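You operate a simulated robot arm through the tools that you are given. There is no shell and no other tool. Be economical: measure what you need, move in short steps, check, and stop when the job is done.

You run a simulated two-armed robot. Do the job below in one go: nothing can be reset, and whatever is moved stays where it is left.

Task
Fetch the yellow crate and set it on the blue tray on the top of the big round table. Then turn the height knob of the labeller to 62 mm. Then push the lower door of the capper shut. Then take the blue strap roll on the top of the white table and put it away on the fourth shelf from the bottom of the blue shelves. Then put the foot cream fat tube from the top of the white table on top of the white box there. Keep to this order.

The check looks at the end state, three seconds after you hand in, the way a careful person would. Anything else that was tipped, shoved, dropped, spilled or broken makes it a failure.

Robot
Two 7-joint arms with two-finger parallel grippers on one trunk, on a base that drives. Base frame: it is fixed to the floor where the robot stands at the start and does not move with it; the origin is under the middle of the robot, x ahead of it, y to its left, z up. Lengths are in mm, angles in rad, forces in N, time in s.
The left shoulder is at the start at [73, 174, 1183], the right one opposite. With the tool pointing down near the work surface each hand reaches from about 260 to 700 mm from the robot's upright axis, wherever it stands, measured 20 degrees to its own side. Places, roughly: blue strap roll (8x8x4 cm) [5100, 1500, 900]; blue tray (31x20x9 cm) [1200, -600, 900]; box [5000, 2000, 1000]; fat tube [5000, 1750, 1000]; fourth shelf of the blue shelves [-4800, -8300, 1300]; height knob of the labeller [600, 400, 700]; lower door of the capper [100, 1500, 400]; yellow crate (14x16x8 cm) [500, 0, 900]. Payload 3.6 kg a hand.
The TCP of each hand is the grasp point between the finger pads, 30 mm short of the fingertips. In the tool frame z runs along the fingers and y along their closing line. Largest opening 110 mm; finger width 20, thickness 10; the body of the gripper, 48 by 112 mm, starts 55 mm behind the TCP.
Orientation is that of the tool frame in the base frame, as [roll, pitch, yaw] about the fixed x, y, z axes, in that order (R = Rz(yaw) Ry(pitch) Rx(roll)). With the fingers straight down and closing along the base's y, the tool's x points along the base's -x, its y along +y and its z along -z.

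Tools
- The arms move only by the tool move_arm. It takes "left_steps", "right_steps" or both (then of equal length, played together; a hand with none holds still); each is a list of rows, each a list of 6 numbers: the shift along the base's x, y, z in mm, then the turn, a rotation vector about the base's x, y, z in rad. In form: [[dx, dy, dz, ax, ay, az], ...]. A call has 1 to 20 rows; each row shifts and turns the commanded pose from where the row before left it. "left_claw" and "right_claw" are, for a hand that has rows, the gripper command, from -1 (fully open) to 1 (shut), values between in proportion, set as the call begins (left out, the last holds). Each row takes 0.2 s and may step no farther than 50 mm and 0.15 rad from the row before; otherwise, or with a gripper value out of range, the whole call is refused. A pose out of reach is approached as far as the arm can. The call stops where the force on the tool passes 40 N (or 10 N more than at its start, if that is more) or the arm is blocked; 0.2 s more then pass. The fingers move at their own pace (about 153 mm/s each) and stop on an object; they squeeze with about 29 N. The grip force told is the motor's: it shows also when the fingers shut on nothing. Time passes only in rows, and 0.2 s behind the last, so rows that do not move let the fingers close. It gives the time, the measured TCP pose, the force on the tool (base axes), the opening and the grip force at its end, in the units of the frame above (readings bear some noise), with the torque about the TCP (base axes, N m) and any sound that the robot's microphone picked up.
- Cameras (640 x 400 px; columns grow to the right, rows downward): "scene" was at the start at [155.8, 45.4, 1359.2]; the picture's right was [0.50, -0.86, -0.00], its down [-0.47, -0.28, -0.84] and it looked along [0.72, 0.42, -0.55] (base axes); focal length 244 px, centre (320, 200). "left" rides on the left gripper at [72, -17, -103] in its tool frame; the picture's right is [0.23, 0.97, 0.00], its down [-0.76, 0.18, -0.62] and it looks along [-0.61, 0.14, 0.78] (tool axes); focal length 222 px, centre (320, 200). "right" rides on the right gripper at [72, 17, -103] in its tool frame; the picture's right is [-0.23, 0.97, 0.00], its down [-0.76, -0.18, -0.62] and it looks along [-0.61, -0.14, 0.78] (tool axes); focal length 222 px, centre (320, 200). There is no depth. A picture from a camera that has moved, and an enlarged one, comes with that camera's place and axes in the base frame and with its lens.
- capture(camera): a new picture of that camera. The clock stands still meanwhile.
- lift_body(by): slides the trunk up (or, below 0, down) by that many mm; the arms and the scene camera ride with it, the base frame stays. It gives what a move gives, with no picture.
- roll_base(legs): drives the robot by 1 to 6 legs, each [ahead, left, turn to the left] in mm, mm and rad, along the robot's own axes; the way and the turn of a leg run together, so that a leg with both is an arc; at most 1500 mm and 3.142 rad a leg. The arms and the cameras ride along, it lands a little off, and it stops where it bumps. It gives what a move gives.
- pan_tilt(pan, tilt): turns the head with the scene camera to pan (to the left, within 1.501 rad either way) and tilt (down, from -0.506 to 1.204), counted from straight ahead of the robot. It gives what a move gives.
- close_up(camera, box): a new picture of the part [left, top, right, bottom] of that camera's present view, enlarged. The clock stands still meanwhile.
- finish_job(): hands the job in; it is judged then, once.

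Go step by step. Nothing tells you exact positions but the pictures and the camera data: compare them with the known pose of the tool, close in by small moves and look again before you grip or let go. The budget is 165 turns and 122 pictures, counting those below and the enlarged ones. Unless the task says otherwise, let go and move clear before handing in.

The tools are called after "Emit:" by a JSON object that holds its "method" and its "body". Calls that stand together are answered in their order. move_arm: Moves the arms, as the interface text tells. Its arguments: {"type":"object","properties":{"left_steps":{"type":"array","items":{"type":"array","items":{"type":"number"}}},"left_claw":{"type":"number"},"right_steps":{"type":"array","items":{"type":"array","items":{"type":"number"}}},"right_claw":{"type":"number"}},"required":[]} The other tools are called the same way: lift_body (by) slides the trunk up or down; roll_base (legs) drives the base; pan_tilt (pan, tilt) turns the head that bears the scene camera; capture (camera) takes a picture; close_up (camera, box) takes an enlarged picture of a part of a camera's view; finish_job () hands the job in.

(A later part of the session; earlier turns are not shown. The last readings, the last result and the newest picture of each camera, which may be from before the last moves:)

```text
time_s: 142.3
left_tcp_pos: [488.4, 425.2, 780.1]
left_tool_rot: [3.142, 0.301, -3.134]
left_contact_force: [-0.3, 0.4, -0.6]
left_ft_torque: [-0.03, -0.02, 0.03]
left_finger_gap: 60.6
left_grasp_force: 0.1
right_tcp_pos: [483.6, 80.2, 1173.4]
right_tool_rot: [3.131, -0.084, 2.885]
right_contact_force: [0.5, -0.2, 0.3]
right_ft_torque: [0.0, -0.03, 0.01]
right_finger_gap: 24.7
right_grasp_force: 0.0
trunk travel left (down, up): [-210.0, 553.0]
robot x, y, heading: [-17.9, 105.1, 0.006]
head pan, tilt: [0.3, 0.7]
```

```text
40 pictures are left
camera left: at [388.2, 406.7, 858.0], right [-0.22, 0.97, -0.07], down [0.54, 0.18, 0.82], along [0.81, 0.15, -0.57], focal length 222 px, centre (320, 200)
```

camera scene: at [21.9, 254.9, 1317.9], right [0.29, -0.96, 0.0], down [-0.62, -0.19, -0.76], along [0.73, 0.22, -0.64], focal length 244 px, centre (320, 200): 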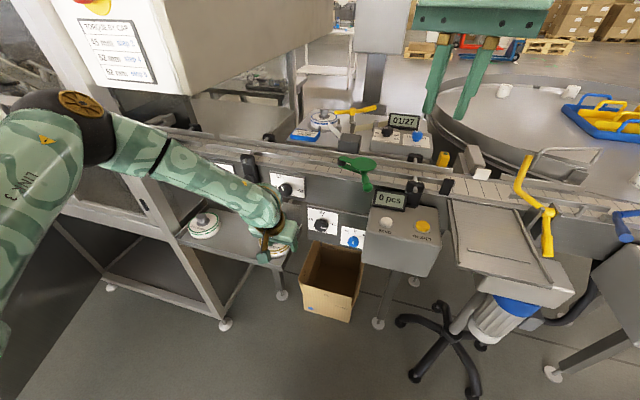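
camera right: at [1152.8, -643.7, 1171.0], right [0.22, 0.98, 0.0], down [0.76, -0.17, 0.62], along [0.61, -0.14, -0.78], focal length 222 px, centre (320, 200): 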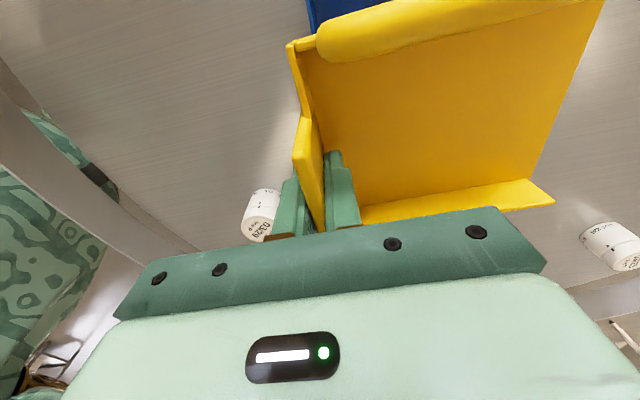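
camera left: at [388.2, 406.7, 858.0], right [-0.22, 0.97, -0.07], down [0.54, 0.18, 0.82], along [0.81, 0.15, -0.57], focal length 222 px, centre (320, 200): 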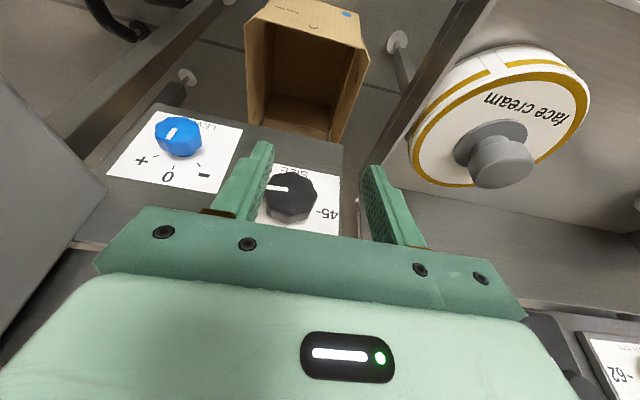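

Now the pose is reachable and the knob is between the fingers' lines. I'll lower to the knob's height and move forward around it.

Emit:
{"method": "move_arm", "body": {"left_steps": [[0, -7, -17, 0, 0, 0], [0, -7, -17, 0, 0, 0], [20, 0, 0, 0, 0, 0], [20, 0, 0, 0, 0, 0], [10, 0, 0, 0, 0, 0], [10, 0, 0, 0, 0, 0]]}}

Emit:
{"method": "capture", "body": {"camera": "left"}}

```text
time_s: 143.7
left_tcp_pos: [550.1, 410.7, 745.3]
left_tool_rot: [3.141, 0.299, -3.134]
left_contact_force: [0.1, 1.1, 0.4]
left_ft_torque: [-0.02, -0.03, 0.0]
left_finger_gap: 60.6
left_grasp_force: 0.1
right_tcp_pos: [485.6, 80.7, 1172.6]
right_tool_rot: [3.13, -0.085, 2.885]
right_contact_force: [-0.4, 0.8, -0.1]
right_ft_torque: [0.01, 0.01, -0.04]
right_finger_gap: 24.5
right_grasp_force: 0.0
trunk travel left (down, up): [-210.0, 553.0]
robot x, y, heading: [-21.4, 108.5, 0.001]
head pan, tilt: [0.3, 0.7]
```

```text
39 pictures are left
camera left: at [450.4, 392.4, 823.9], right [-0.22, 0.97, -0.07], down [0.54, 0.18, 0.82], along [0.81, 0.15, -0.57], focal length 222 px, centre (320, 200)
```

left: 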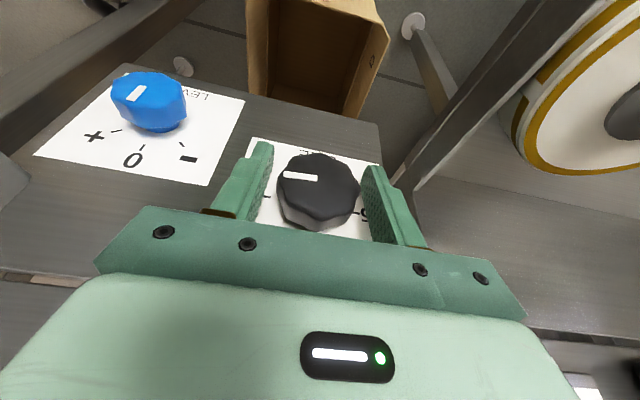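

The knob is centred between the fingers. Closing, then checking the mark.

Emit:
{"method": "move_arm", "body": {"left_steps": [[0, 0, 0, 0, 0, 0], [0, 0, 0, 0, 0, 0], [0, 0, 0, 0, 0, 0]], "left_claw": 1}}

Emit:
{"method": "close_up", "body": {"camera": "left", "box": [240, 120, 400, 240]}}

```text
time_s: 144.5
left_tcp_pos: [550.9, 411.2, 745.6]
left_tool_rot: [3.141, 0.301, -3.133]
left_contact_force: [1.9, -2.4, -0.4]
left_ft_torque: [0.01, 0.03, 0.08]
left_finger_gap: 45.4
left_grasp_force: 45.0
right_tcp_pos: [485.7, 81.2, 1172.7]
right_tool_rot: [3.131, -0.087, 2.884]
right_contact_force: [-0.1, -0.4, 0.5]
right_ft_torque: [-0.04, 0.02, 0.0]
right_finger_gap: 24.6
right_grasp_force: 0.1
trunk travel left (down, up): [-210.0, 553.0]
robot x, y, heading: [-23.4, 105.9, 0.004]
head pan, tilt: [0.3, 0.7]
```

```text
3.33 times, centred on (320, 180) of left
camera zoom: at [450.3, 391.9, 824.1], right [-0.22, 0.97, -0.07], down [0.54, 0.18, 0.82], along [0.81, 0.15, -0.57], focal length 740 px, centre (320, 267)
```

zoom: 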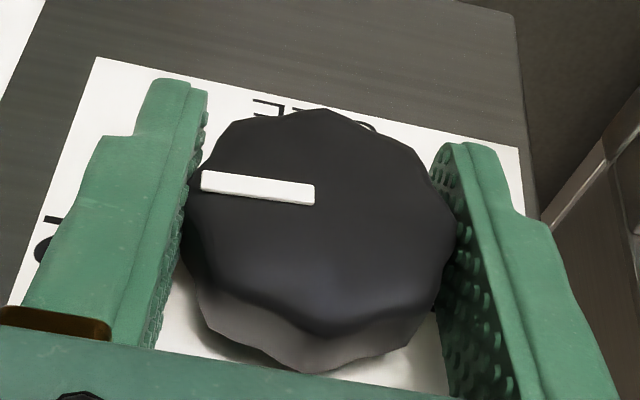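

Emit:
{"method": "move_arm", "body": {"left_steps": [[0, 0, 0, 0.04, 0, 0], [0, 0, 0, 0.04, 0, 0], [0, 0, 0, 0, 0, 0]]}}

Emit:
{"method": "close_up", "body": {"camera": "left", "box": [240, 120, 400, 240]}}

```text
time_s: 145.3
left_tcp_pos: [549.5, 410.0, 748.1]
left_tool_rot: [3.057, 0.3, 3.124]
left_contact_force: [7.5, -2.4, 3.6]
left_ft_torque: [-0.12, 0.43, 0.14]
left_finger_gap: 45.5
left_grasp_force: 44.9
right_tcp_pos: [486.6, 80.6, 1172.5]
right_tool_rot: [3.131, -0.085, 2.884]
right_contact_force: [0.9, -0.2, 0.1]
right_ft_torque: [-0.02, 0.02, 0.03]
right_finger_gap: 24.8
right_grasp_force: 0.1
trunk travel left (down, up): [-210.0, 553.0]
robot x, y, heading: [-23.0, 108.5, 0.003]
head pan, tilt: [0.3, 0.7]
```

```text
3.33 times, centred on (320, 180) of left
camera zoom: at [450.2, 385.7, 822.3], right [-0.22, 0.97, 0.01], down [0.54, 0.12, 0.83], along [0.81, 0.19, -0.55], focal length 740 px, centre (320, 267)
```

zoom: 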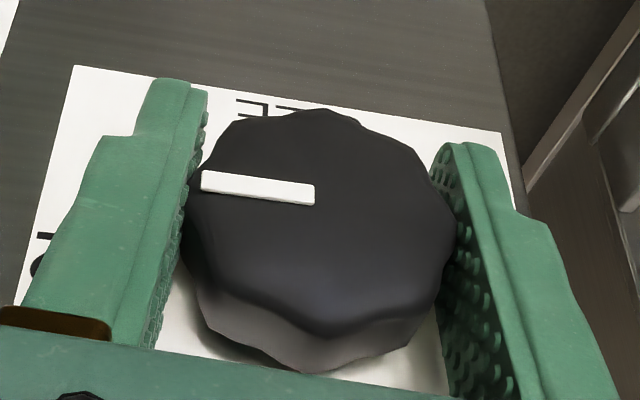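

The mark is now parallel with the card's edge, so it's on 62. Opening and backing out.

Emit:
{"method": "move_arm", "body": {"left_steps": [[0, 0, 0, 0, 0, 0], [0, 0, 0, 0, 0, 0], [-10, 0, 0, 0, 0, 0], [-20, 0, 0, 0, 0, 0], [-20, 0, 0, -0.08, 0, 0], [-20, 0, 10, 0, 0, 0], [-20, 0, 30, 0, 0, 0], [-20, 0, 30, 0, 0, 0]], "left_claw": -0.1}}

Emit:
{"method": "close_up", "body": {"camera": "left", "box": [220, 120, 380, 240]}}

```text
time_s: 147.1
left_tcp_pos: [437.0, 410.2, 813.7]
left_tool_rot: [-3.14, 0.299, -3.135]
left_contact_force: [0.2, 0.1, -0.2]
left_ft_torque: [0.0, 0.02, 0.02]
left_finger_gap: 60.6
left_grasp_force: 0.0
right_tcp_pos: [484.7, 80.2, 1172.8]
right_tool_rot: [3.132, -0.086, 2.886]
right_contact_force: [-0.5, 0.0, 0.3]
right_ft_torque: [-0.02, -0.06, -0.01]
right_finger_gap: 25.0
right_grasp_force: 0.1
trunk travel left (down, up): [-210.0, 553.0]
robot x, y, heading: [-20.8, 109.7, 0.003]
head pan, tilt: [0.3, 0.7]
```

```text
3.33 times, centred on (300, 180) of left
camera zoom: at [336.6, 392.4, 892.2], right [-0.22, 0.97, -0.07], down [0.54, 0.18, 0.82], along [0.81, 0.15, -0.57], focal length 740 px, centre (387, 267)
```

zoom: 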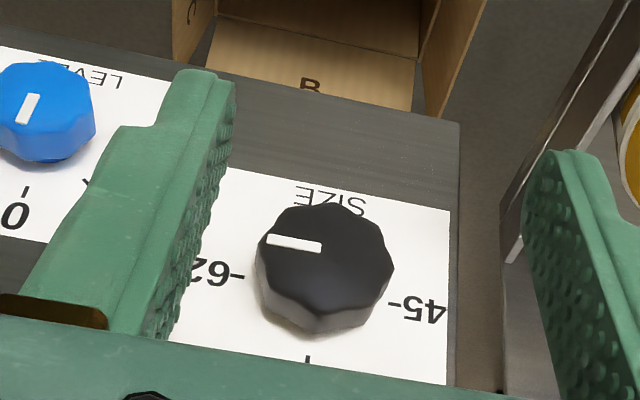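

The knob reads 62. Next is the capper's lower door near (100, 1500, 400). I'll back away, raise the arm and look left.

Emit:
{"method": "move_arm", "body": {"left_steps": [[-20, 0, 40, 0, 0, 0], [-10, 0, 40, 0, 0, 0], [0, 0, 40, 0, 0, 0], [0, 0, 40, 0, 0, 0]]}}

Emit:
{"method": "roll_base", "body": {"legs": [[-450, 0, 0]]}}

Emit:
{"method": "pan_tilt", "body": {"pan": 1.1, "tilt": 0.5}}

Emit:
{"method": "capture", "body": {"camera": "scene"}}

```text
time_s: 148.1
left_tcp_pos: [406.5, 410.1, 977.8]
left_tool_rot: [3.141, 0.301, -3.137]
left_contact_force: [-1.2, 0.0, 0.3]
left_ft_torque: [0.0, 0.0, -0.01]
left_finger_gap: 60.5
left_grasp_force: 0.1
right_tcp_pos: [483.9, 80.4, 1171.8]
right_tool_rot: [3.13, -0.086, 2.885]
right_contact_force: [-0.4, -0.4, 1.0]
right_ft_torque: [-0.02, -0.04, 0.02]
right_finger_gap: 24.8
right_grasp_force: 0.1
trunk travel left (down, up): [-210.0, 553.0]
robot x, y, heading: [-22.3, 110.9, 0.003]
head pan, tilt: [0.3, 0.7]
```

```text
time_s: 150.7
left_tcp_pos: [-34.1, 408.6, 977.5]
left_tool_rot: [3.141, 0.3, -3.129]
left_contact_force: [-0.1, -0.1, 0.0]
left_ft_torque: [-0.05, -0.01, 0.0]
left_finger_gap: 60.7
left_grasp_force: 0.1
right_tcp_pos: [47.6, 80.8, 1173.2]
right_tool_rot: [3.131, -0.085, 2.891]
right_contact_force: [-0.1, -0.2, -0.2]
right_ft_torque: [0.07, -0.03, 0.01]
right_finger_gap: 24.9
right_grasp_force: 0.0
trunk travel left (down, up): [-210.0, 553.0]
robot x, y, heading: [-458.3, 107.2, 0.009]
head pan, tilt: [0.3, 0.7]
```

```text
time_s: 151.9
left_tcp_pos: [-33.4, 409.3, 975.7]
left_tool_rot: [-3.14, 0.3, -3.129]
left_contact_force: [-0.6, 0.5, 0.4]
left_ft_torque: [0.01, 0.01, 0.0]
left_finger_gap: 60.6
left_grasp_force: 0.1
right_tcp_pos: [46.9, 79.9, 1172.5]
right_tool_rot: [3.132, -0.085, 2.89]
right_contact_force: [-0.7, 0.8, 0.4]
right_ft_torque: [-0.03, -0.04, 0.0]
right_finger_gap: 24.6
right_grasp_force: 0.2
trunk travel left (down, up): [-210.0, 553.0]
robot x, y, heading: [-462.3, 108.2, 0.009]
head pan, tilt: [1.1, 0.499]
```

```text
35 pictures are left
camera scene: at [-298.0, 190.1, 1273.5], right [0.9, -0.45, 0.0], down [-0.21, -0.43, -0.88], along [0.39, 0.79, -0.48], focal length 244 px, centre (320, 200)
```

scene: 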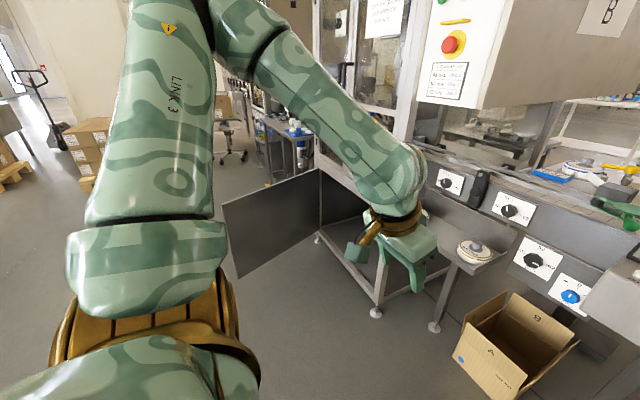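

The lower door is the dark panel hinged at about (345, 1520). It stands open with its free edge at about (−265, 1320), z 200–710. It must swing toward me (−y) and then +x, so I'll reach over its top with the closed left hand and sweep it shut from its outer side.

Emit:
{"method": "roll_base", "body": {"legs": [[-190, 0, 0], [0, 960, 0]]}}

Emit:
{"method": "move_arm", "body": {"left_steps": [[10, 3, 0, 0, 0.1, 0], [15, 3, 0, 0, 0.1, 0], [20, 3, 0, 0, 0.1, 0], [20, 5, 0, 0, 0, 0], [20, 5, 0, 0, 0, 0]], "left_claw": 1}}

Emit:
{"method": "pan_tilt", "body": {"pan": 0.45, "tilt": 0.65}}

Emit:
{"method": "capture", "body": {"camera": "scene"}}

```text
time_s: 158.1
left_tcp_pos: [-270.7, 1402.0, 976.4]
left_tool_rot: [-3.141, 0.3, -3.081]
left_contact_force: [-0.1, 0.0, -0.3]
left_ft_torque: [-0.03, 0.01, 0.0]
left_finger_gap: 60.7
left_grasp_force: 0.0
right_tcp_pos: [-175.6, 1077.6, 1172.6]
right_tool_rot: [3.13, -0.085, 2.939]
right_contact_force: [1.0, -0.1, -0.7]
right_ft_torque: [-0.02, -0.02, -0.02]
right_finger_gap: 24.8
right_grasp_force: 0.1
trunk travel left (down, up): [-210.0, 553.0]
robot x, y, heading: [-682.4, 1081.0, 0.053]
head pan, tilt: [1.1, 0.499]
```

```text
time_s: 159.3
left_tcp_pos: [-186.1, 1421.0, 975.5]
left_tool_rot: [3.123, -0.002, -3.085]
left_contact_force: [0.1, 0.0, 0.3]
left_ft_torque: [0.06, 0.03, 0.04]
left_finger_gap: 0.1
left_grasp_force: 29.2
right_tcp_pos: [-174.8, 1076.7, 1172.3]
right_tool_rot: [3.13, -0.086, 2.938]
right_contact_force: [-0.2, -0.7, -0.3]
right_ft_torque: [0.01, 0.01, 0.02]
right_finger_gap: 24.8
right_grasp_force: 0.1
trunk travel left (down, up): [-210.0, 553.0]
robot x, y, heading: [-684.3, 1080.5, 0.062]
head pan, tilt: [1.1, 0.499]
```

```text
time_s: 160.3
left_tcp_pos: [-186.9, 1421.8, 975.7]
left_tool_rot: [3.123, -0.001, -3.087]
left_contact_force: [0.5, 0.1, 0.2]
left_ft_torque: [0.01, -0.01, -0.02]
left_finger_gap: 0.3
left_grasp_force: 28.6
right_tcp_pos: [-175.6, 1077.8, 1172.8]
right_tool_rot: [3.131, -0.086, 2.938]
right_contact_force: [-0.6, -0.1, 0.1]
right_ft_torque: [-0.03, -0.01, -0.02]
right_finger_gap: 24.7
right_grasp_force: 0.1
trunk travel left (down, up): [-210.0, 553.0]
robot x, y, heading: [-683.7, 1080.2, 0.058]
head pan, tilt: [0.45, 0.649]
```

```text
34 pictures are left
camera scene: at [-486.1, 1129.8, 1260.2], right [0.49, -0.87, 0.0], down [-0.53, -0.29, -0.8], along [0.7, 0.39, -0.6], focal length 244 px, centre (320, 200)
```

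scene: 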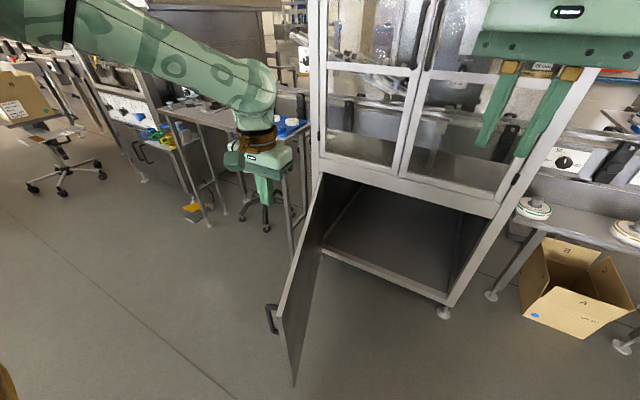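

Door re-measured: hinge (342, 1580), free edge (−260, 1374), length ≈636, outer face on the far side with a handle. I'll bring the closed hand behind it at about 450 mm from the hinge and lower it.

Emit:
{"method": "roll_base", "body": {"legs": [[60, 60, -0.058]]}}

Emit:
{"method": "lift_body", "body": {"by": -110}}

```text
time_s: 161.4
left_tcp_pos: [-109.3, 1455.5, 974.0]
left_tool_rot: [3.124, 0.001, 3.141]
left_contact_force: [-0.3, -0.1, -0.4]
left_ft_torque: [-0.03, 0.03, 0.03]
left_finger_gap: 0.0
left_grasp_force: 29.2
right_tcp_pos: [-117.2, 1112.7, 1172.0]
right_tool_rot: [3.132, -0.088, 2.882]
right_contact_force: [-0.3, -0.2, 0.1]
right_ft_torque: [-0.02, 0.07, 0.05]
right_finger_gap: 25.0
right_grasp_force: 0.1
trunk travel left (down, up): [-210.0, 553.0]
robot x, y, heading: [-621.8, 1143.4, -0.002]
head pan, tilt: [0.45, 0.649]
```

```text
time_s: 162.8
left_tcp_pos: [-110.8, 1455.0, 866.3]
left_tool_rot: [3.125, 0.0, -3.141]
left_contact_force: [-0.2, -0.9, -0.1]
left_ft_torque: [-0.02, 0.0, 0.01]
left_finger_gap: 0.0
left_grasp_force: 29.0
right_tcp_pos: [-120.2, 1111.4, 1064.6]
right_tool_rot: [3.13, -0.085, 2.881]
right_contact_force: [-1.4, 0.4, 0.1]
right_ft_torque: [0.01, -0.08, 0.01]
right_finger_gap: 24.8
right_grasp_force: 0.0
trunk travel left (down, up): [-100.0, 663.0]
robot x, y, heading: [-627.6, 1144.2, 0.001]
head pan, tilt: [0.45, 0.649]
```

Emit:
{"method": "move_arm", "body": {"left_steps": [[2, 12, 0, 0, 0, 0], [2, 13, 0, 0, 0, 0], [0, 0, -30, 0, 0, 0], [0, 0, -30, 0, 0, 0], [0, 0, -30, 0, 0, 0], [0, 0, -30, 0, 0, 0], [0, 0, -30, 0, 0, 0], [0, 0, -26, 0, 0, 0]]}}

Emit:
{"method": "capture", "body": {"camera": "scene"}}

```text
time_s: 164.6
left_tcp_pos: [-103.8, 1480.0, 686.4]
left_tool_rot: [3.125, 0.001, 3.142]
left_contact_force: [-0.8, -0.4, -0.1]
left_ft_torque: [0.01, -0.03, 0.0]
left_finger_gap: 0.1
left_grasp_force: 28.5
right_tcp_pos: [-117.6, 1112.3, 1063.0]
right_tool_rot: [3.131, -0.087, 2.881]
right_contact_force: [1.1, -0.8, 0.5]
right_ft_torque: [0.03, -0.04, -0.01]
right_finger_gap: 25.2
right_grasp_force: 0.0
trunk travel left (down, up): [-100.0, 663.0]
robot x, y, heading: [-627.2, 1144.5, -0.0]
head pan, tilt: [0.45, 0.649]
```

```text
33 pictures are left
camera scene: at [-360.5, 1181.3, 1143.5], right [0.44, -0.9, 0.0], down [-0.55, -0.26, -0.8], along [0.72, 0.35, -0.61], focal length 244 px, centre (320, 200)
```

scene: 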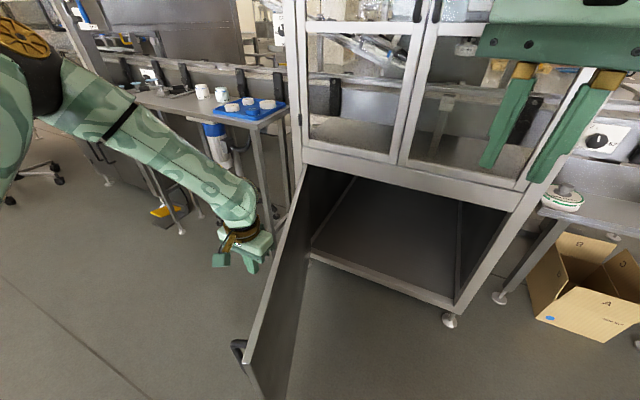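

The hand is behind the door's outer face. I'll tilt the fingers slightly forward, retract the right hand, then sweep along the arc with the base.

Emit:
{"method": "move_arm", "body": {"left_steps": [[0, 0, 0, 0, -0.1, 0], [0, 0, 0, 0, -0.1, 0], [0, 0, 0, 0, -0.1, 0], [0, 0, 0, 0, 0, 0], [0, 0, 0, 0, 0, 0], [0, 0, 0, 0, 0, 0]], "right_steps": [[-30, -10, 10, 0, 0, 0], [-30, -10, 10, 0, 0, 0], [-30, -10, 10, 0, 0, 0], [-30, -10, 10, 0, 0, 0], [-30, -10, 10, 0, 0, 0], [-30, -10, 10, 0, 0, 0]]}}

Emit:
{"method": "roll_base", "body": {"legs": [[69, -147, 0]]}}

Emit:
{"method": "capture", "body": {"camera": "scene"}}

```text
time_s: 166.0
left_tcp_pos: [-105.0, 1479.1, 689.8]
left_tool_rot: [3.124, 0.298, -3.141]
left_contact_force: [0.3, 0.1, -0.4]
left_ft_torque: [0.02, -0.01, -0.02]
left_finger_gap: 0.2
left_grasp_force: 28.3
right_tcp_pos: [-298.3, 1049.8, 1119.0]
right_tool_rot: [3.131, -0.085, 2.879]
right_contact_force: [0.0, 0.4, -0.6]
right_ft_torque: [-0.01, 0.03, -0.01]
right_finger_gap: 24.6
right_grasp_force: 0.0
trunk travel left (down, up): [-100.0, 663.0]
robot x, y, heading: [-623.7, 1143.6, 0.001]
head pan, tilt: [0.45, 0.649]
```

```text
time_s: 167.4
left_tcp_pos: [-33.9, 1334.5, 688.9]
left_tool_rot: [3.123, 0.301, 3.139]
left_contact_force: [0.2, -0.1, -0.8]
left_ft_torque: [0.01, 0.01, 0.0]
left_finger_gap: 0.0
left_grasp_force: 28.8
right_tcp_pos: [-229.1, 905.1, 1118.8]
right_tool_rot: [3.13, -0.087, 2.879]
right_contact_force: [1.0, -0.2, 0.0]
right_ft_torque: [0.03, 0.02, 0.02]
right_finger_gap: 25.0
right_grasp_force: 0.1
trunk travel left (down, up): [-100.0, 663.0]
robot x, y, heading: [-553.5, 997.6, -0.001]
head pan, tilt: [0.45, 0.649]
```

```text
32 pictures are left
camera scene: at [-290.7, 1036.1, 1143.5], right [0.43, -0.9, 0.0], down [-0.55, -0.26, -0.8], along [0.72, 0.35, -0.61], focal length 244 px, centre (320, 200)
```

scene: 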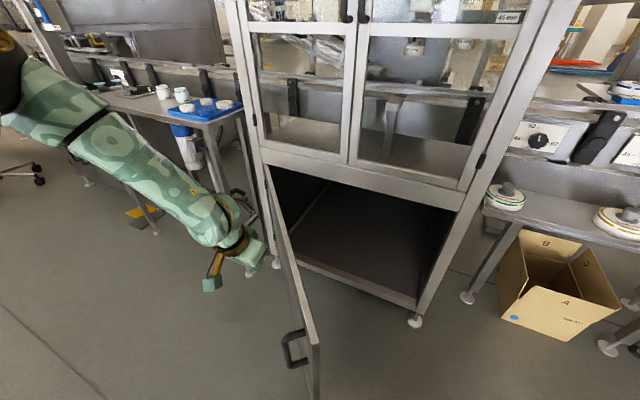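

The door is swinging. Continuing along the arc.

Emit:
{"method": "roll_base", "body": {"legs": [[77, -89, 0], [97, -66, 0], [105, -39, 0]]}}

Emit:
{"method": "capture", "body": {"camera": "scene"}}

```text
time_s: 170.3
left_tcp_pos: [243.0, 1136.8, 688.7]
left_tool_rot: [3.123, 0.299, 3.136]
left_contact_force: [0.6, -0.7, -0.7]
left_ft_torque: [0.01, 0.0, 0.0]
left_finger_gap: 0.0
left_grasp_force: 29.1
right_tcp_pos: [47.1, 710.1, 1120.2]
right_tool_rot: [3.131, -0.088, 2.876]
right_contact_force: [0.1, 0.7, -1.1]
right_ft_torque: [0.01, 0.02, 0.0]
right_finger_gap: 24.8
right_grasp_force: 0.0
trunk travel left (down, up): [-100.0, 663.0]
robot x, y, heading: [-280.0, 805.6, -0.007]
head pan, tilt: [0.45, 0.649]
```

```text
31 pictures are left
camera scene: at [-14.5, 840.7, 1143.3], right [0.43, -0.9, 0.0], down [-0.55, -0.26, -0.8], along [0.72, 0.34, -0.61], focal length 244 px, centre (320, 200)
```

scene: 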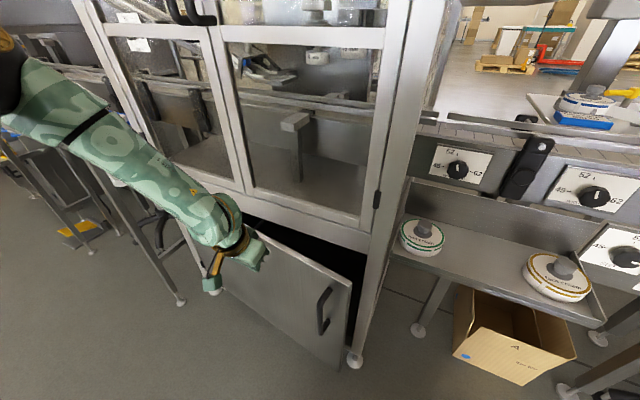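

Almost shut. I'll push the rest with the arm straight ahead.

Emit:
{"method": "move_arm", "body": {"left_steps": [[15, -3, 0, 0, 0, 0], [15, -3, 0, 0, 0, 0], [15, -3, 0, 0, 0, 0], [12, 0, 0, 0, 0, 0], [10, 0, 0, 0, 0, 0], [8, 0, 0, 0, 0, 0], [6, 0, 0, 0, 0, 0], [6, 0, 0, 0, 0, 0]]}}

Emit:
{"method": "capture", "body": {"camera": "scene"}}

```text
time_s: 172.1
left_tcp_pos: [330.7, 1129.3, 688.9]
left_tool_rot: [3.124, 0.299, 3.135]
left_contact_force: [-1.2, 0.9, 0.9]
left_ft_torque: [0.01, 0.0, 0.02]
left_finger_gap: 0.0
left_grasp_force: 29.1
right_tcp_pos: [44.7, 709.7, 1118.0]
right_tool_rot: [3.131, -0.085, 2.873]
right_contact_force: [0.0, 0.1, 1.1]
right_ft_torque: [-0.03, 0.02, 0.04]
right_finger_gap: 24.9
right_grasp_force: 0.2
trunk travel left (down, up): [-100.0, 663.0]
robot x, y, heading: [-279.8, 806.1, -0.006]
head pan, tilt: [0.45, 0.649]
```

```text
30 pictures are left
camera scene: at [-15.5, 841.0, 1143.6], right [0.43, -0.9, 0.0], down [-0.55, -0.26, -0.8], along [0.72, 0.34, -0.61], focal length 244 px, centre (320, 200)
```

scene: 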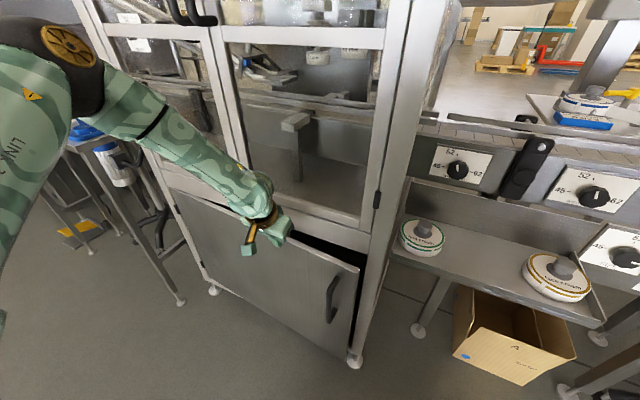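

Emit:
{"method": "move_arm", "body": {"left_steps": [[-8, 0, -20, 0, 0, 0], [0, 0, -25, 0, 0, 0], [0, 0, -25, 0, 0, 0]]}}

Emit:
{"method": "roll_base", "body": {"legs": [[45, 0, 0]]}}

Emit:
{"method": "capture", "body": {"camera": "scene"}}

```text
time_s: 172.9
left_tcp_pos: [321.2, 1129.0, 617.1]
left_tool_rot: [3.124, 0.3, 3.134]
left_contact_force: [-0.3, 0.2, 0.3]
left_ft_torque: [-0.01, 0.04, -0.02]
left_finger_gap: 0.0
left_grasp_force: 28.8
right_tcp_pos: [46.3, 709.0, 1118.7]
right_tool_rot: [3.131, -0.086, 2.875]
right_contact_force: [0.6, 0.6, 0.5]
right_ft_torque: [0.03, 0.03, -0.03]
right_finger_gap: 24.9
right_grasp_force: 0.1
trunk travel left (down, up): [-100.0, 663.0]
robot x, y, heading: [-278.4, 801.3, -0.008]
head pan, tilt: [0.45, 0.649]
```

```text
time_s: 173.8
left_tcp_pos: [366.6, 1127.5, 616.0]
left_tool_rot: [3.124, 0.298, 3.136]
left_contact_force: [1.1, 0.5, -0.9]
left_ft_torque: [0.0, 0.0, 0.01]
left_finger_gap: 0.2
left_grasp_force: 29.3
right_tcp_pos: [92.7, 709.4, 1119.1]
right_tool_rot: [3.131, -0.087, 2.873]
right_contact_force: [-0.2, -0.1, 0.2]
right_ft_torque: [0.0, 0.03, 0.07]
right_finger_gap: 24.4
right_grasp_force: 0.1
trunk travel left (down, up): [-100.0, 663.0]
robot x, y, heading: [-234.0, 804.4, -0.003]
head pan, tilt: [0.45, 0.649]
```

```text
29 pictures are left
camera scene: at [31.0, 840.8, 1143.1], right [0.43, -0.9, 0.0], down [-0.55, -0.26, -0.8], along [0.72, 0.34, -0.61], focal length 244 px, centre (320, 200)
```

scene: 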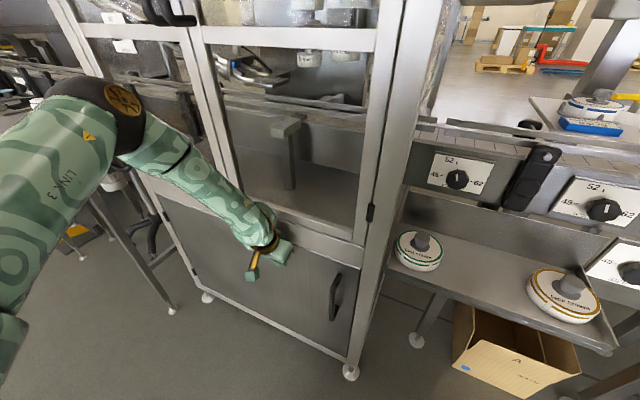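

It looks nearly flush. A gentle final push to confirm.

Emit:
{"method": "move_arm", "body": {"left_steps": [[4, 0, 0, 0, 0, 0], [4, 0, 0, 0, 0, 0], [4, 0, 0, 0, 0, 0], [4, 0, 0, 0, 0, 0], [4, 0, 0, 0, 0, 0], [4, 0, 0, 0, 0, 0]]}}

Emit:
{"method": "close_up", "body": {"camera": "scene", "box": [130, 170, 390, 380]}}

```text
time_s: 174.5
left_tcp_pos: [367.6, 1128.8, 616.1]
left_tool_rot: [3.127, 0.289, 3.138]
left_contact_force: [-14.2, -3.1, 4.2]
left_ft_torque: [0.2, -1.12, 0.1]
left_finger_gap: 0.0
left_grasp_force: 29.5
right_tcp_pos: [88.9, 708.8, 1118.9]
right_tool_rot: [3.129, -0.086, 2.877]
right_contact_force: [0.1, 0.5, -0.2]
right_ft_torque: [-0.02, -0.02, 0.04]
right_finger_gap: 24.9
right_grasp_force: 0.1
trunk travel left (down, up): [-100.0, 663.0]
robot x, y, heading: [-234.3, 801.4, -0.007]
head pan, tilt: [0.45, 0.649]
stopped in row 3 (left hand): the force on the tool passed its limit at 45 N (the readings are from after the stop); the commanded pose is now the measured one
```

```text
1.90 times, centred on (260, 275) of scene
camera zoom: at [26.8, 840.7, 1144.1], right [0.43, -0.9, 0.0], down [-0.54, -0.26, -0.8], along [0.72, 0.34, -0.6], focal length 465 px, centre (434, 57)
```

zoom: 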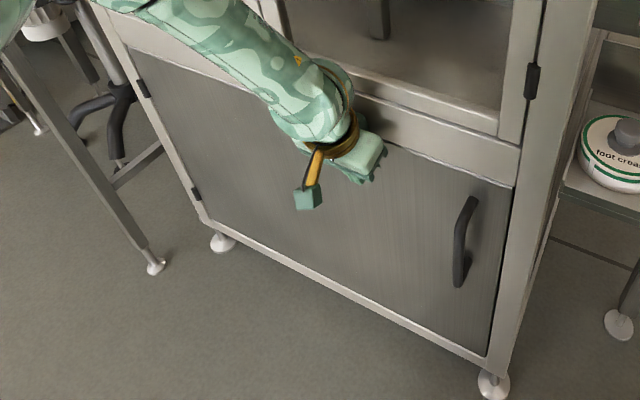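

The door is flush and shut. Now I'll back off, raise the arms, and drive round the right end of the line toward the white table (x≈5000, y≈1750).

Emit:
{"method": "roll_base", "body": {"legs": [[-60, 0, 0], [-200, -100, 0]]}}

Emit:
{"method": "move_arm", "body": {"left_steps": [[-20, 0, 40, 0, 0.1, 0], [-20, 0, 40, 0, 0.1, 0], [-20, 0, 40, 0, 0.1, 0], [-20, -10, 40, 0, 0, 0], [-20, -10, 40, 0, 0, 0], [-20, -10, 40, 0, 0, 0], [-20, 0, 30, 0, 0, 0]], "left_claw": -1}}

Emit:
{"method": "lift_body", "body": {"by": 200}}

Emit:
{"method": "roll_base", "body": {"legs": [[180, -900, 0], [200, -850, 0], [180, -170, 0], [320, -250, 0], [1200, 0, 0], [500, 0, 0.5]]}}

Emit:
{"method": "pan_tilt", "body": {"pan": 0.2, "tilt": 0.3}}

Emit:
{"method": "capture", "body": {"camera": "scene"}}

```text
time_s: 176.8
left_tcp_pos: [104.0, 1024.6, 617.0]
left_tool_rot: [3.126, 0.293, 3.125]
left_contact_force: [-0.5, -0.5, 0.4]
left_ft_torque: [0.01, 0.0, 0.01]
left_finger_gap: 0.3
left_grasp_force: 28.8
right_tcp_pos: [-178.2, 608.1, 1119.7]
right_tool_rot: [3.131, -0.085, 2.867]
right_contact_force: [-0.1, -0.2, 0.5]
right_ft_torque: [0.0, -0.02, 0.01]
right_finger_gap: 24.8
right_grasp_force: 0.1
trunk travel left (down, up): [-100.0, 663.0]
robot x, y, heading: [-503.5, 702.4, -0.012]
head pan, tilt: [0.45, 0.649]
```

```text
time_s: 178.4
left_tcp_pos: [-38.5, 997.1, 890.2]
left_tool_rot: [3.131, -0.01, 3.128]
left_contact_force: [-0.9, 0.6, 0.3]
left_ft_torque: [-0.02, 0.0, 0.03]
left_finger_gap: 109.9
left_grasp_force: 0.0
right_tcp_pos: [-178.1, 607.7, 1118.7]
right_tool_rot: [3.13, -0.085, 2.869]
right_contact_force: [-0.4, -0.4, -0.1]
right_ft_torque: [0.05, -0.01, -0.01]
right_finger_gap: 24.9
right_grasp_force: 0.1
trunk travel left (down, up): [-100.0, 663.0]
robot x, y, heading: [-503.4, 705.0, -0.012]
head pan, tilt: [0.45, 0.649]
```

```text
time_s: 180.6
left_tcp_pos: [-35.2, 995.3, 1085.0]
left_tool_rot: [3.13, -0.012, 3.127]
left_contact_force: [0.9, -0.2, 0.7]
left_ft_torque: [0.01, 0.0, 0.01]
left_finger_gap: 109.8
left_grasp_force: 0.0
right_tcp_pos: [-177.5, 607.4, 1318.8]
right_tool_rot: [3.129, -0.087, 2.866]
right_contact_force: [-1.4, 0.1, 0.0]
right_ft_torque: [0.0, 0.01, -0.02]
right_finger_gap: 24.9
right_grasp_force: 0.0
trunk travel left (down, up): [-300.0, 463.0]
robot x, y, heading: [-500.5, 706.6, -0.015]
head pan, tilt: [0.45, 0.649]
```

```text
time_s: 201.3
left_tcp_pos: [2281.6, -1023.5, 1085.1]
left_tool_rot: [3.131, -0.011, -2.707]
left_contact_force: [0.5, 0.2, -0.1]
left_ft_torque: [0.03, 0.02, 0.0]
left_finger_gap: 109.9
left_grasp_force: 0.2
right_tcp_pos: [2321.7, -1432.1, 1317.4]
right_tool_rot: [3.13, -0.084, -2.969]
right_contact_force: [-0.4, 0.0, -0.1]
right_ft_torque: [0.03, 0.01, 0.02]
right_finger_gap: 24.6
right_grasp_force: 0.3
trunk travel left (down, up): [-300.0, 463.0]
robot x, y, heading: [1987.6, -1487.2, 0.433]
head pan, tilt: [0.45, 0.649]
```

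```text
time_s: 202.1
left_tcp_pos: [2282.3, -1023.4, 1085.9]
left_tool_rot: [3.129, -0.009, -2.707]
left_contact_force: [-0.3, 0.4, 0.5]
left_ft_torque: [0.01, -0.01, 0.03]
left_finger_gap: 110.0
left_grasp_force: 0.1
right_tcp_pos: [2321.3, -1433.0, 1319.3]
right_tool_rot: [3.131, -0.087, -2.968]
right_contact_force: [-0.2, 0.0, 0.5]
right_ft_torque: [-0.04, -0.02, 0.01]
right_finger_gap: 25.1
right_grasp_force: 0.0
trunk travel left (down, up): [-300.0, 463.0]
robot x, y, heading: [1985.6, -1485.1, 0.436]
head pan, tilt: [0.201, 0.3]
```

```text
27 pictures are left
camera scene: at [2132.7, -1397.8, 1384.7], right [0.59, -0.8, 0.0], down [-0.24, -0.18, -0.95], along [0.77, 0.57, -0.3], focal length 244 px, centre (320, 200)
```

scene: 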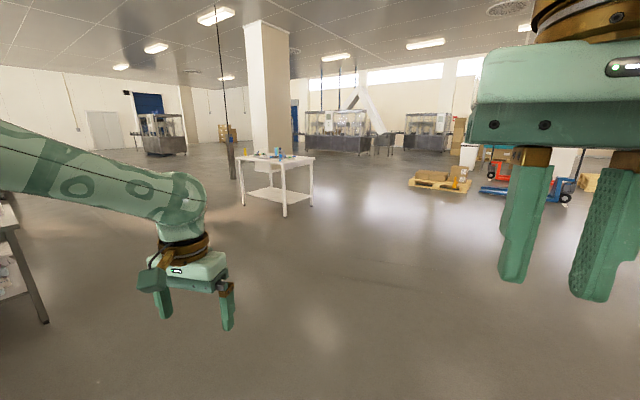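

The white table is visible: legs at about x 4690–5380, y 1190–2220. I'll drive toward its near end (−y side) and look at the table top.

Emit:
{"method": "roll_base", "body": {"legs": [[0, 0, 0.2], [1300, 0, 0], [1300, 0, 0], [1050, 0, 0], [0, 0, 0.93]]}}

Emit:
{"method": "pan_tilt", "body": {"pan": 0.0, "tilt": 0.45}}

Emit:
{"method": "capture", "body": {"camera": "scene"}}

```text
time_s: 222.9
left_tcp_pos: [4662.0, 1175.8, 1086.9]
left_tool_rot: [3.129, -0.009, -1.638]
left_contact_force: [0.7, -0.3, 1.0]
left_ft_torque: [0.01, -0.02, -0.01]
left_finger_gap: 109.9
left_grasp_force: 0.1
right_tcp_pos: [5038.5, 1012.1, 1318.7]
right_tool_rot: [3.131, -0.084, -1.902]
right_contact_force: [0.1, 0.2, 0.3]
right_ft_torque: [0.04, -0.03, -0.02]
right_finger_gap: 25.0
right_grasp_force: 0.0
trunk travel left (down, up): [-300.0, 463.0]
robot x, y, heading: [4925.3, 696.4, 1.501]
head pan, tilt: [0.201, 0.3]
```

```text
time_s: 223.7
left_tcp_pos: [4662.3, 1176.5, 1085.6]
left_tool_rot: [3.128, -0.008, -1.639]
left_contact_force: [0.1, -0.2, 0.2]
left_ft_torque: [-0.02, 0.01, 0.01]
left_finger_gap: 110.0
left_grasp_force: 0.0
right_tcp_pos: [5039.9, 1013.6, 1319.1]
right_tool_rot: [3.133, -0.087, -1.9]
right_contact_force: [0.4, -0.4, 0.5]
right_ft_torque: [0.04, -0.01, 0.02]
right_finger_gap: 24.7
right_grasp_force: 0.1
trunk travel left (down, up): [-300.0, 463.0]
robot x, y, heading: [4924.3, 692.2, 1.5]
head pan, tilt: [0.0, 0.45]
```

```text
26 pictures are left
camera scene: at [4936.6, 864.4, 1370.9], right [1.0, -0.07, 0.0], down [-0.03, -0.43, -0.9], along [0.06, 0.9, -0.44], focal length 244 px, centre (320, 200)
```

scene: 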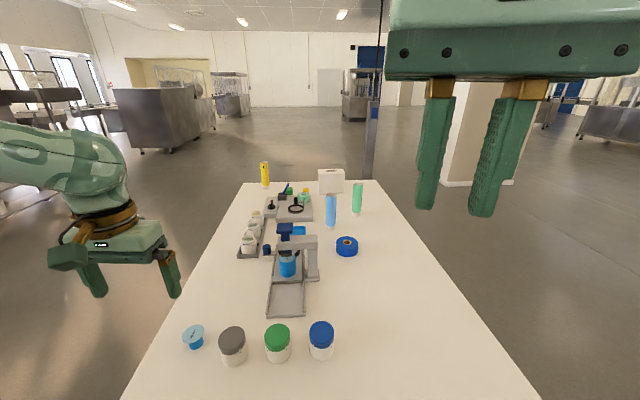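

Emit:
{"method": "close_up", "body": {"camera": "scene", "box": [230, 150, 390, 290]}}

Emit:
{"method": "close_up", "body": {"camera": "scene", "box": [300, 160, 380, 230]}}

```text
2.86 times, centred on (310, 220) of scene
camera zoom: at [4936.6, 864.4, 1370.9], right [1.0, -0.07, 0.0], down [-0.03, -0.43, -0.9], along [0.06, 0.9, -0.44], focal length 698 px, centre (349, 143)
```

zoom: 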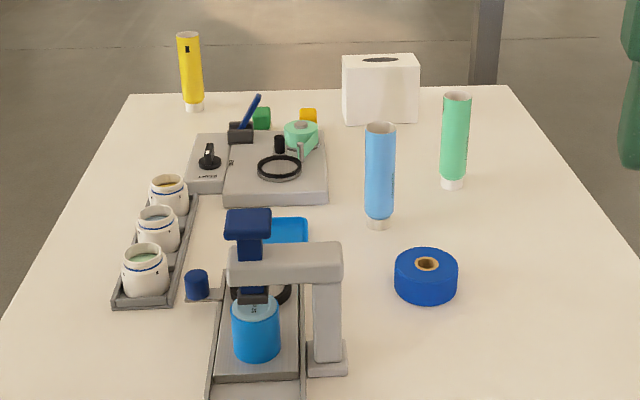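

```text
5.71 times, centred on (340, 195) of scene
camera zoom: at [4936.6, 864.4, 1370.9], right [1.0, -0.07, 0.0], down [-0.03, -0.43, -0.9], along [0.06, 0.9, -0.44], focal length 1396 px, centre (206, 229)
```

zoom: 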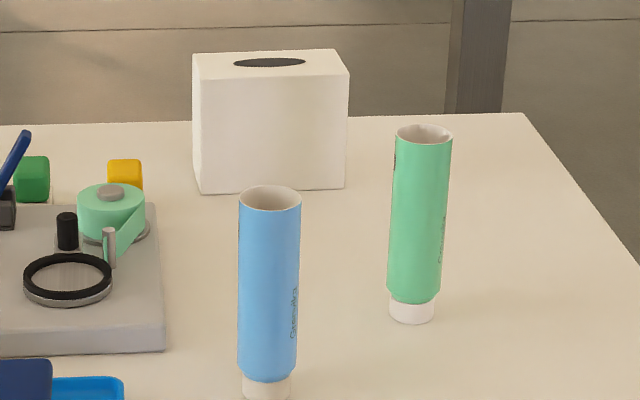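

The strap roll stands at about (5062, 1473), and the candidate fat tubes are blue (5021, 1594) and green (5132, 1685). First the roll: I'll move closer and bring the right hand above it.

Emit:
{"method": "roll_base", "body": {"legs": [[0, 0, 0.07], [160, 0, 0]]}}

Emit:
{"method": "move_arm", "body": {"right_steps": [[0, 25, -20, 0.084, -0.022, 0], [0, 25, -20, 0, 0, 0.13], [0, 25, -20, 0, 0, 0.13], [0, 30, -20, 0, 0, 0], [0, 30, -25, 0, 0, 0], [0, 30, -25, 0, 0, 0], [0, 30, -25, 0, 0, 0], [0, 30, -20, 0, 0, 0], [0, 30, -20, 0, 0, 0]], "right_claw": -1}}

Emit:
{"method": "capture", "body": {"camera": "right"}}

```text
time_s: 225.5
left_tcp_pos: [4630.1, 1314.9, 1086.4]
left_tool_rot: [3.13, -0.011, -1.57]
left_contact_force: [0.4, 1.0, -0.1]
left_ft_torque: [0.0, 0.0, 0.03]
left_finger_gap: 110.2
left_grasp_force: 0.0
right_tcp_pos: [5017.9, 1179.2, 1319.1]
right_tool_rot: [3.13, -0.087, -1.832]
right_contact_force: [-0.2, 0.7, 0.6]
right_ft_torque: [-0.04, 0.0, 0.03]
right_finger_gap: 24.8
right_grasp_force: 0.0
trunk travel left (down, up): [-300.0, 463.0]
robot x, y, heading: [4926.2, 849.9, 1.577]
head pan, tilt: [0.0, 0.45]
```

```text
time_s: 227.5
left_tcp_pos: [4629.4, 1314.7, 1084.3]
left_tool_rot: [3.129, -0.01, -1.572]
left_contact_force: [-0.3, 0.3, -0.1]
left_ft_torque: [0.0, 0.0, -0.05]
left_finger_gap: 110.0
left_grasp_force: 0.0
right_tcp_pos: [5018.9, 1433.4, 1122.3]
right_tool_rot: [3.132, 0.001, -1.572]
right_contact_force: [0.1, -0.5, 0.1]
right_ft_torque: [-0.01, -0.01, 0.02]
right_finger_gap: 109.8
right_grasp_force: 0.1
trunk travel left (down, up): [-300.0, 463.0]
robot x, y, heading: [4921.8, 846.4, 1.575]
head pan, tilt: [0.0, 0.45]
```

```text
23 pictures are left
camera right: at [5002.0, 1362.1, 1226.7], right [-0.97, 0.23, 0.01], down [0.18, 0.76, 0.62], along [0.13, 0.61, -0.78], focal length 222 px, centre (320, 200)
```

right: 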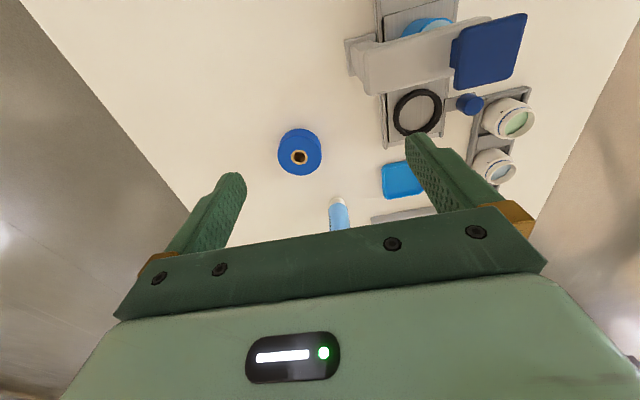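

The roll is centred at (5070, 1520) with its top at z≈896, so the table is at ≈856. Moving the right hand over it.

Emit:
{"method": "move_arm", "body": {"right_steps": [[17, 29, -25, 0, 0, 0], [17, 29, -25, 0, 0, 0], [17, 29, -25, 0, 0, 0], [0, 0, -30, 0, 0, 0]]}}

Emit:
{"method": "capture", "body": {"camera": "right"}}

```text
time_s: 228.5
left_tcp_pos: [4628.8, 1313.6, 1084.4]
left_tool_rot: [3.13, -0.012, -1.571]
left_contact_force: [-0.1, 0.3, 0.7]
left_ft_torque: [-0.01, 0.02, -0.04]
left_finger_gap: 109.9
left_grasp_force: 0.0
right_tcp_pos: [5044.4, 1460.0, 1039.5]
right_tool_rot: [3.13, 0.001, -1.571]
right_contact_force: [0.8, 0.4, 0.1]
right_ft_torque: [0.02, 0.06, 0.0]
right_finger_gap: 109.8
right_grasp_force: 0.1
right hand out of reach, approached as far as the arm can: row 1, 2, 3
trunk travel left (down, up): [-300.0, 463.0]
robot x, y, heading: [4925.6, 849.3, 1.573]
head pan, tilt: [0.0, 0.45]
```

```text
22 pictures are left
camera right: at [5028.4, 1387.2, 1143.3], right [-0.97, 0.23, 0.01], down [0.19, 0.76, 0.62], along [0.13, 0.61, -0.78], focal length 222 px, centre (320, 200)
```

right: 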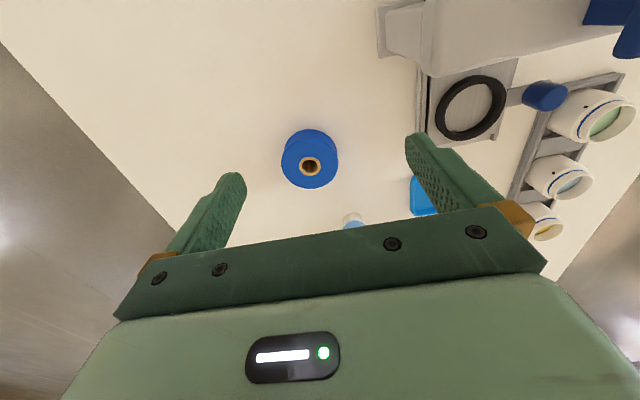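

Emit:
{"method": "move_arm", "body": {"right_steps": [[10, -10, 40, 0, 0, 0], [15, -10, 40, 0, 0, 0]]}}

Emit:
{"method": "roll_base", "body": {"legs": [[25, 75, 0]]}}

Emit:
{"method": "move_arm", "body": {"right_steps": [[25, 5, 0, 0, 0, 0], [25, 10, 0, 0, 0, 0], [25, 15, -20, 0, 0, 0], [5, 20, -30, 0, 0, 0], [0, 10, -40, 0, 0, 0]]}}

```text
time_s: 229.1
left_tcp_pos: [4629.1, 1313.8, 1086.3]
left_tool_rot: [3.13, -0.009, -1.57]
left_contact_force: [-0.1, 0.1, -0.6]
left_ft_torque: [-0.02, -0.01, 0.03]
left_finger_gap: 109.7
left_grasp_force: 0.0
right_tcp_pos: [5070.7, 1436.8, 1120.3]
right_tool_rot: [3.128, 0.001, -1.572]
right_contact_force: [-0.1, 0.6, 0.5]
right_ft_torque: [0.01, 0.03, 0.01]
right_finger_gap: 110.0
right_grasp_force: 0.2
trunk travel left (down, up): [-300.0, 463.0]
robot x, y, heading: [4927.1, 848.2, 1.571]
head pan, tilt: [0.0, 0.45]
```

```text
time_s: 230.2
left_tcp_pos: [4572.3, 1327.5, 1086.0]
left_tool_rot: [3.132, -0.008, -1.605]
left_contact_force: [-0.2, 0.3, -0.7]
left_ft_torque: [-0.02, -0.06, 0.0]
left_finger_gap: 109.9
left_grasp_force: 0.3
right_tcp_pos: [5018.3, 1436.4, 1120.5]
right_tool_rot: [3.131, 0.004, -1.606]
right_contact_force: [-0.6, -0.3, 0.2]
right_ft_torque: [0.06, -0.03, -0.02]
right_finger_gap: 110.2
right_grasp_force: 0.1
trunk travel left (down, up): [-300.0, 463.0]
robot x, y, heading: [4852.3, 856.0, 1.541]
head pan, tilt: [0.0, 0.45]
```

```text
time_s: 231.4
left_tcp_pos: [4572.7, 1330.8, 1085.5]
left_tool_rot: [3.129, -0.011, -1.605]
left_contact_force: [-0.5, -0.7, -1.1]
left_ft_torque: [-0.01, 0.02, -0.01]
left_finger_gap: 110.1
left_grasp_force: 0.2
right_tcp_pos: [5016.4, 1447.2, 1079.1]
right_tool_rot: [3.131, 0.0, -1.606]
right_contact_force: [0.5, 0.9, -0.3]
right_ft_torque: [-0.05, -0.05, 0.01]
right_finger_gap: 110.0
right_grasp_force: 0.0
right hand out of reach, approached as far as the arm can: row 1, 2, 3, 4
trunk travel left (down, up): [-300.0, 463.0]
robot x, y, heading: [4850.3, 856.4, 1.538]
head pan, tilt: [0.0, 0.45]
```

Reach from this end is too short. The table's right long side (+x) gives better access to all the items, so I'll raise the trunk and drive around to it.

Emit:
{"method": "lift_body", "body": {"by": 120}}

Emit:
{"method": "roll_base", "body": {"legs": [[-60, -100, 0.03], [0, -850, 0], [770, 0, 0], [0, 0, 1.57]]}}

Emit:
{"method": "pan_tilt", "body": {"pan": 0.0, "tilt": 0.7}}

Emit:
{"method": "capture", "body": {"camera": "scene"}}

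```text
time_s: 232.9
left_tcp_pos: [4573.3, 1328.6, 1205.5]
left_tool_rot: [3.129, -0.011, -1.605]
left_contact_force: [0.8, -0.2, 0.0]
left_ft_torque: [-0.02, 0.01, -0.03]
left_finger_gap: 110.0
left_grasp_force: 0.1
right_tcp_pos: [5021.2, 1431.3, 1224.6]
right_tool_rot: [3.13, 0.058, -1.614]
right_contact_force: [0.3, 0.1, -0.5]
right_ft_torque: [0.0, -0.03, -0.01]
right_finger_gap: 109.9
right_grasp_force: 0.1
trunk travel left (down, up): [-420.0, 343.0]
robot x, y, heading: [4855.2, 850.8, 1.539]
head pan, tilt: [0.0, 0.45]
```

```text
time_s: 245.8
left_tcp_pos: [5362.2, 1240.6, 1206.1]
left_tool_rot: [3.13, -0.01, -0.025]
left_contact_force: [-0.3, -0.1, -0.5]
left_ft_torque: [0.03, -0.01, -0.05]
left_finger_gap: 110.0
left_grasp_force: 0.1
right_tcp_pos: [5256.4, 1687.7, 1225.9]
right_tool_rot: [3.131, 0.057, -0.031]
right_contact_force: [0.9, 0.1, 0.1]
right_ft_torque: [0.02, 0.03, -0.01]
right_finger_gap: 110.2
right_grasp_force: 0.0
trunk travel left (down, up): [-420.0, 343.0]
robot x, y, heading: [5836.1, 1521.8, 3.118]
head pan, tilt: [0.0, 0.45]
```

```text
time_s: 246.5
left_tcp_pos: [5362.7, 1240.4, 1205.6]
left_tool_rot: [3.128, -0.008, -0.022]
left_contact_force: [0.0, 0.4, 0.3]
left_ft_torque: [-0.01, -0.02, 0.01]
left_finger_gap: 110.1
left_grasp_force: 0.0
right_tcp_pos: [5256.2, 1688.3, 1225.6]
right_tool_rot: [3.13, 0.059, -0.032]
right_contact_force: [-1.3, 0.5, -0.3]
right_ft_torque: [-0.02, 0.01, 0.01]
right_finger_gap: 110.2
right_grasp_force: 0.1
trunk travel left (down, up): [-420.0, 343.0]
robot x, y, heading: [5834.3, 1525.2, 3.121]
head pan, tilt: [0.0, 0.7]
```

```text
21 pictures are left
camera scene: at [5708.6, 1529.6, 1470.3], right [0.02, 1.0, 0.0], down [0.64, -0.02, -0.77], along [-0.76, 0.02, -0.64], focal length 244 px, centre (320, 200)
```

scene: 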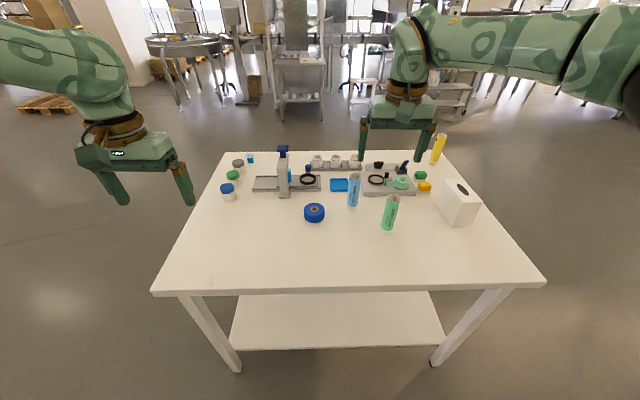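

Now I see labels on the tubes. Zooming in.

Emit:
{"method": "close_up", "body": {"camera": "scene", "box": [290, 150, 490, 250]}}

Emit:
{"method": "close_up", "body": {"camera": "scene", "box": [335, 165, 415, 235]}}

```text
3.20 times, centred on (390, 200) of scene
camera zoom: at [5708.6, 1529.6, 1470.3], right [0.02, 1.0, 0.0], down [0.64, -0.02, -0.77], along [-0.76, 0.02, -0.64], focal length 782 px, centre (96, 200)
```

zoom: 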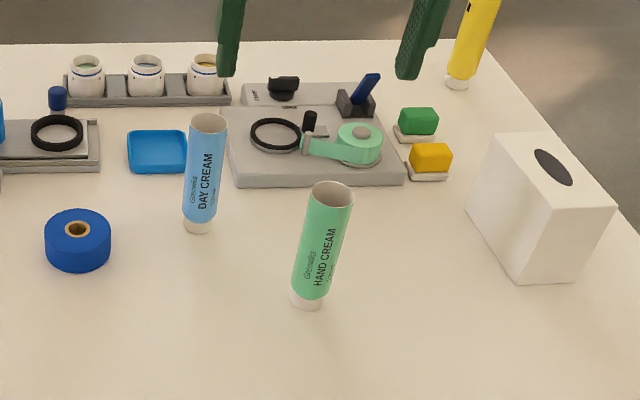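

```text
5.71 times, centred on (375, 200) of scene
camera zoom: at [5708.6, 1529.6, 1470.3], right [0.02, 1.0, 0.0], down [0.64, -0.02, -0.77], along [-0.76, 0.02, -0.64], focal length 1396 px, centre (6, 200)
```

zoom: 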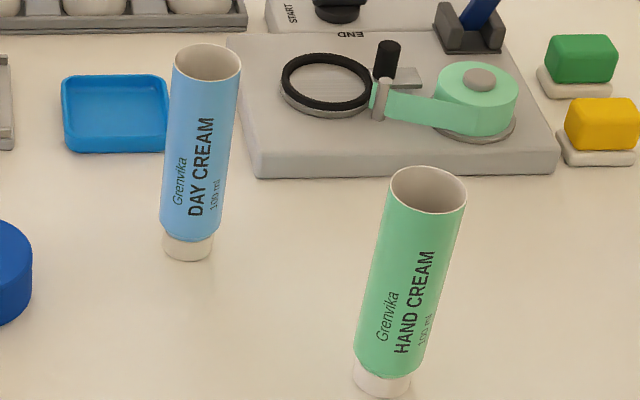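

Blue is Day Cream and green is Hand Cream. I'll check the yellow tube.

Emit:
{"method": "close_up", "body": {"camera": "scene", "box": [415, 125, 465, 175]}}

```text
8.00 times, centred on (440, 150) of scene
camera zoom: at [5708.6, 1529.6, 1470.3], right [0.02, 1.0, 0.0], down [0.64, -0.02, -0.77], along [-0.76, 0.02, -0.64], focal length 1954 px, centre (-640, 600)
```

zoom: 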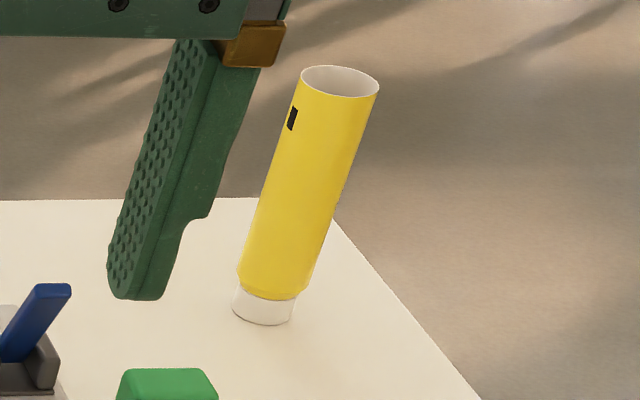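

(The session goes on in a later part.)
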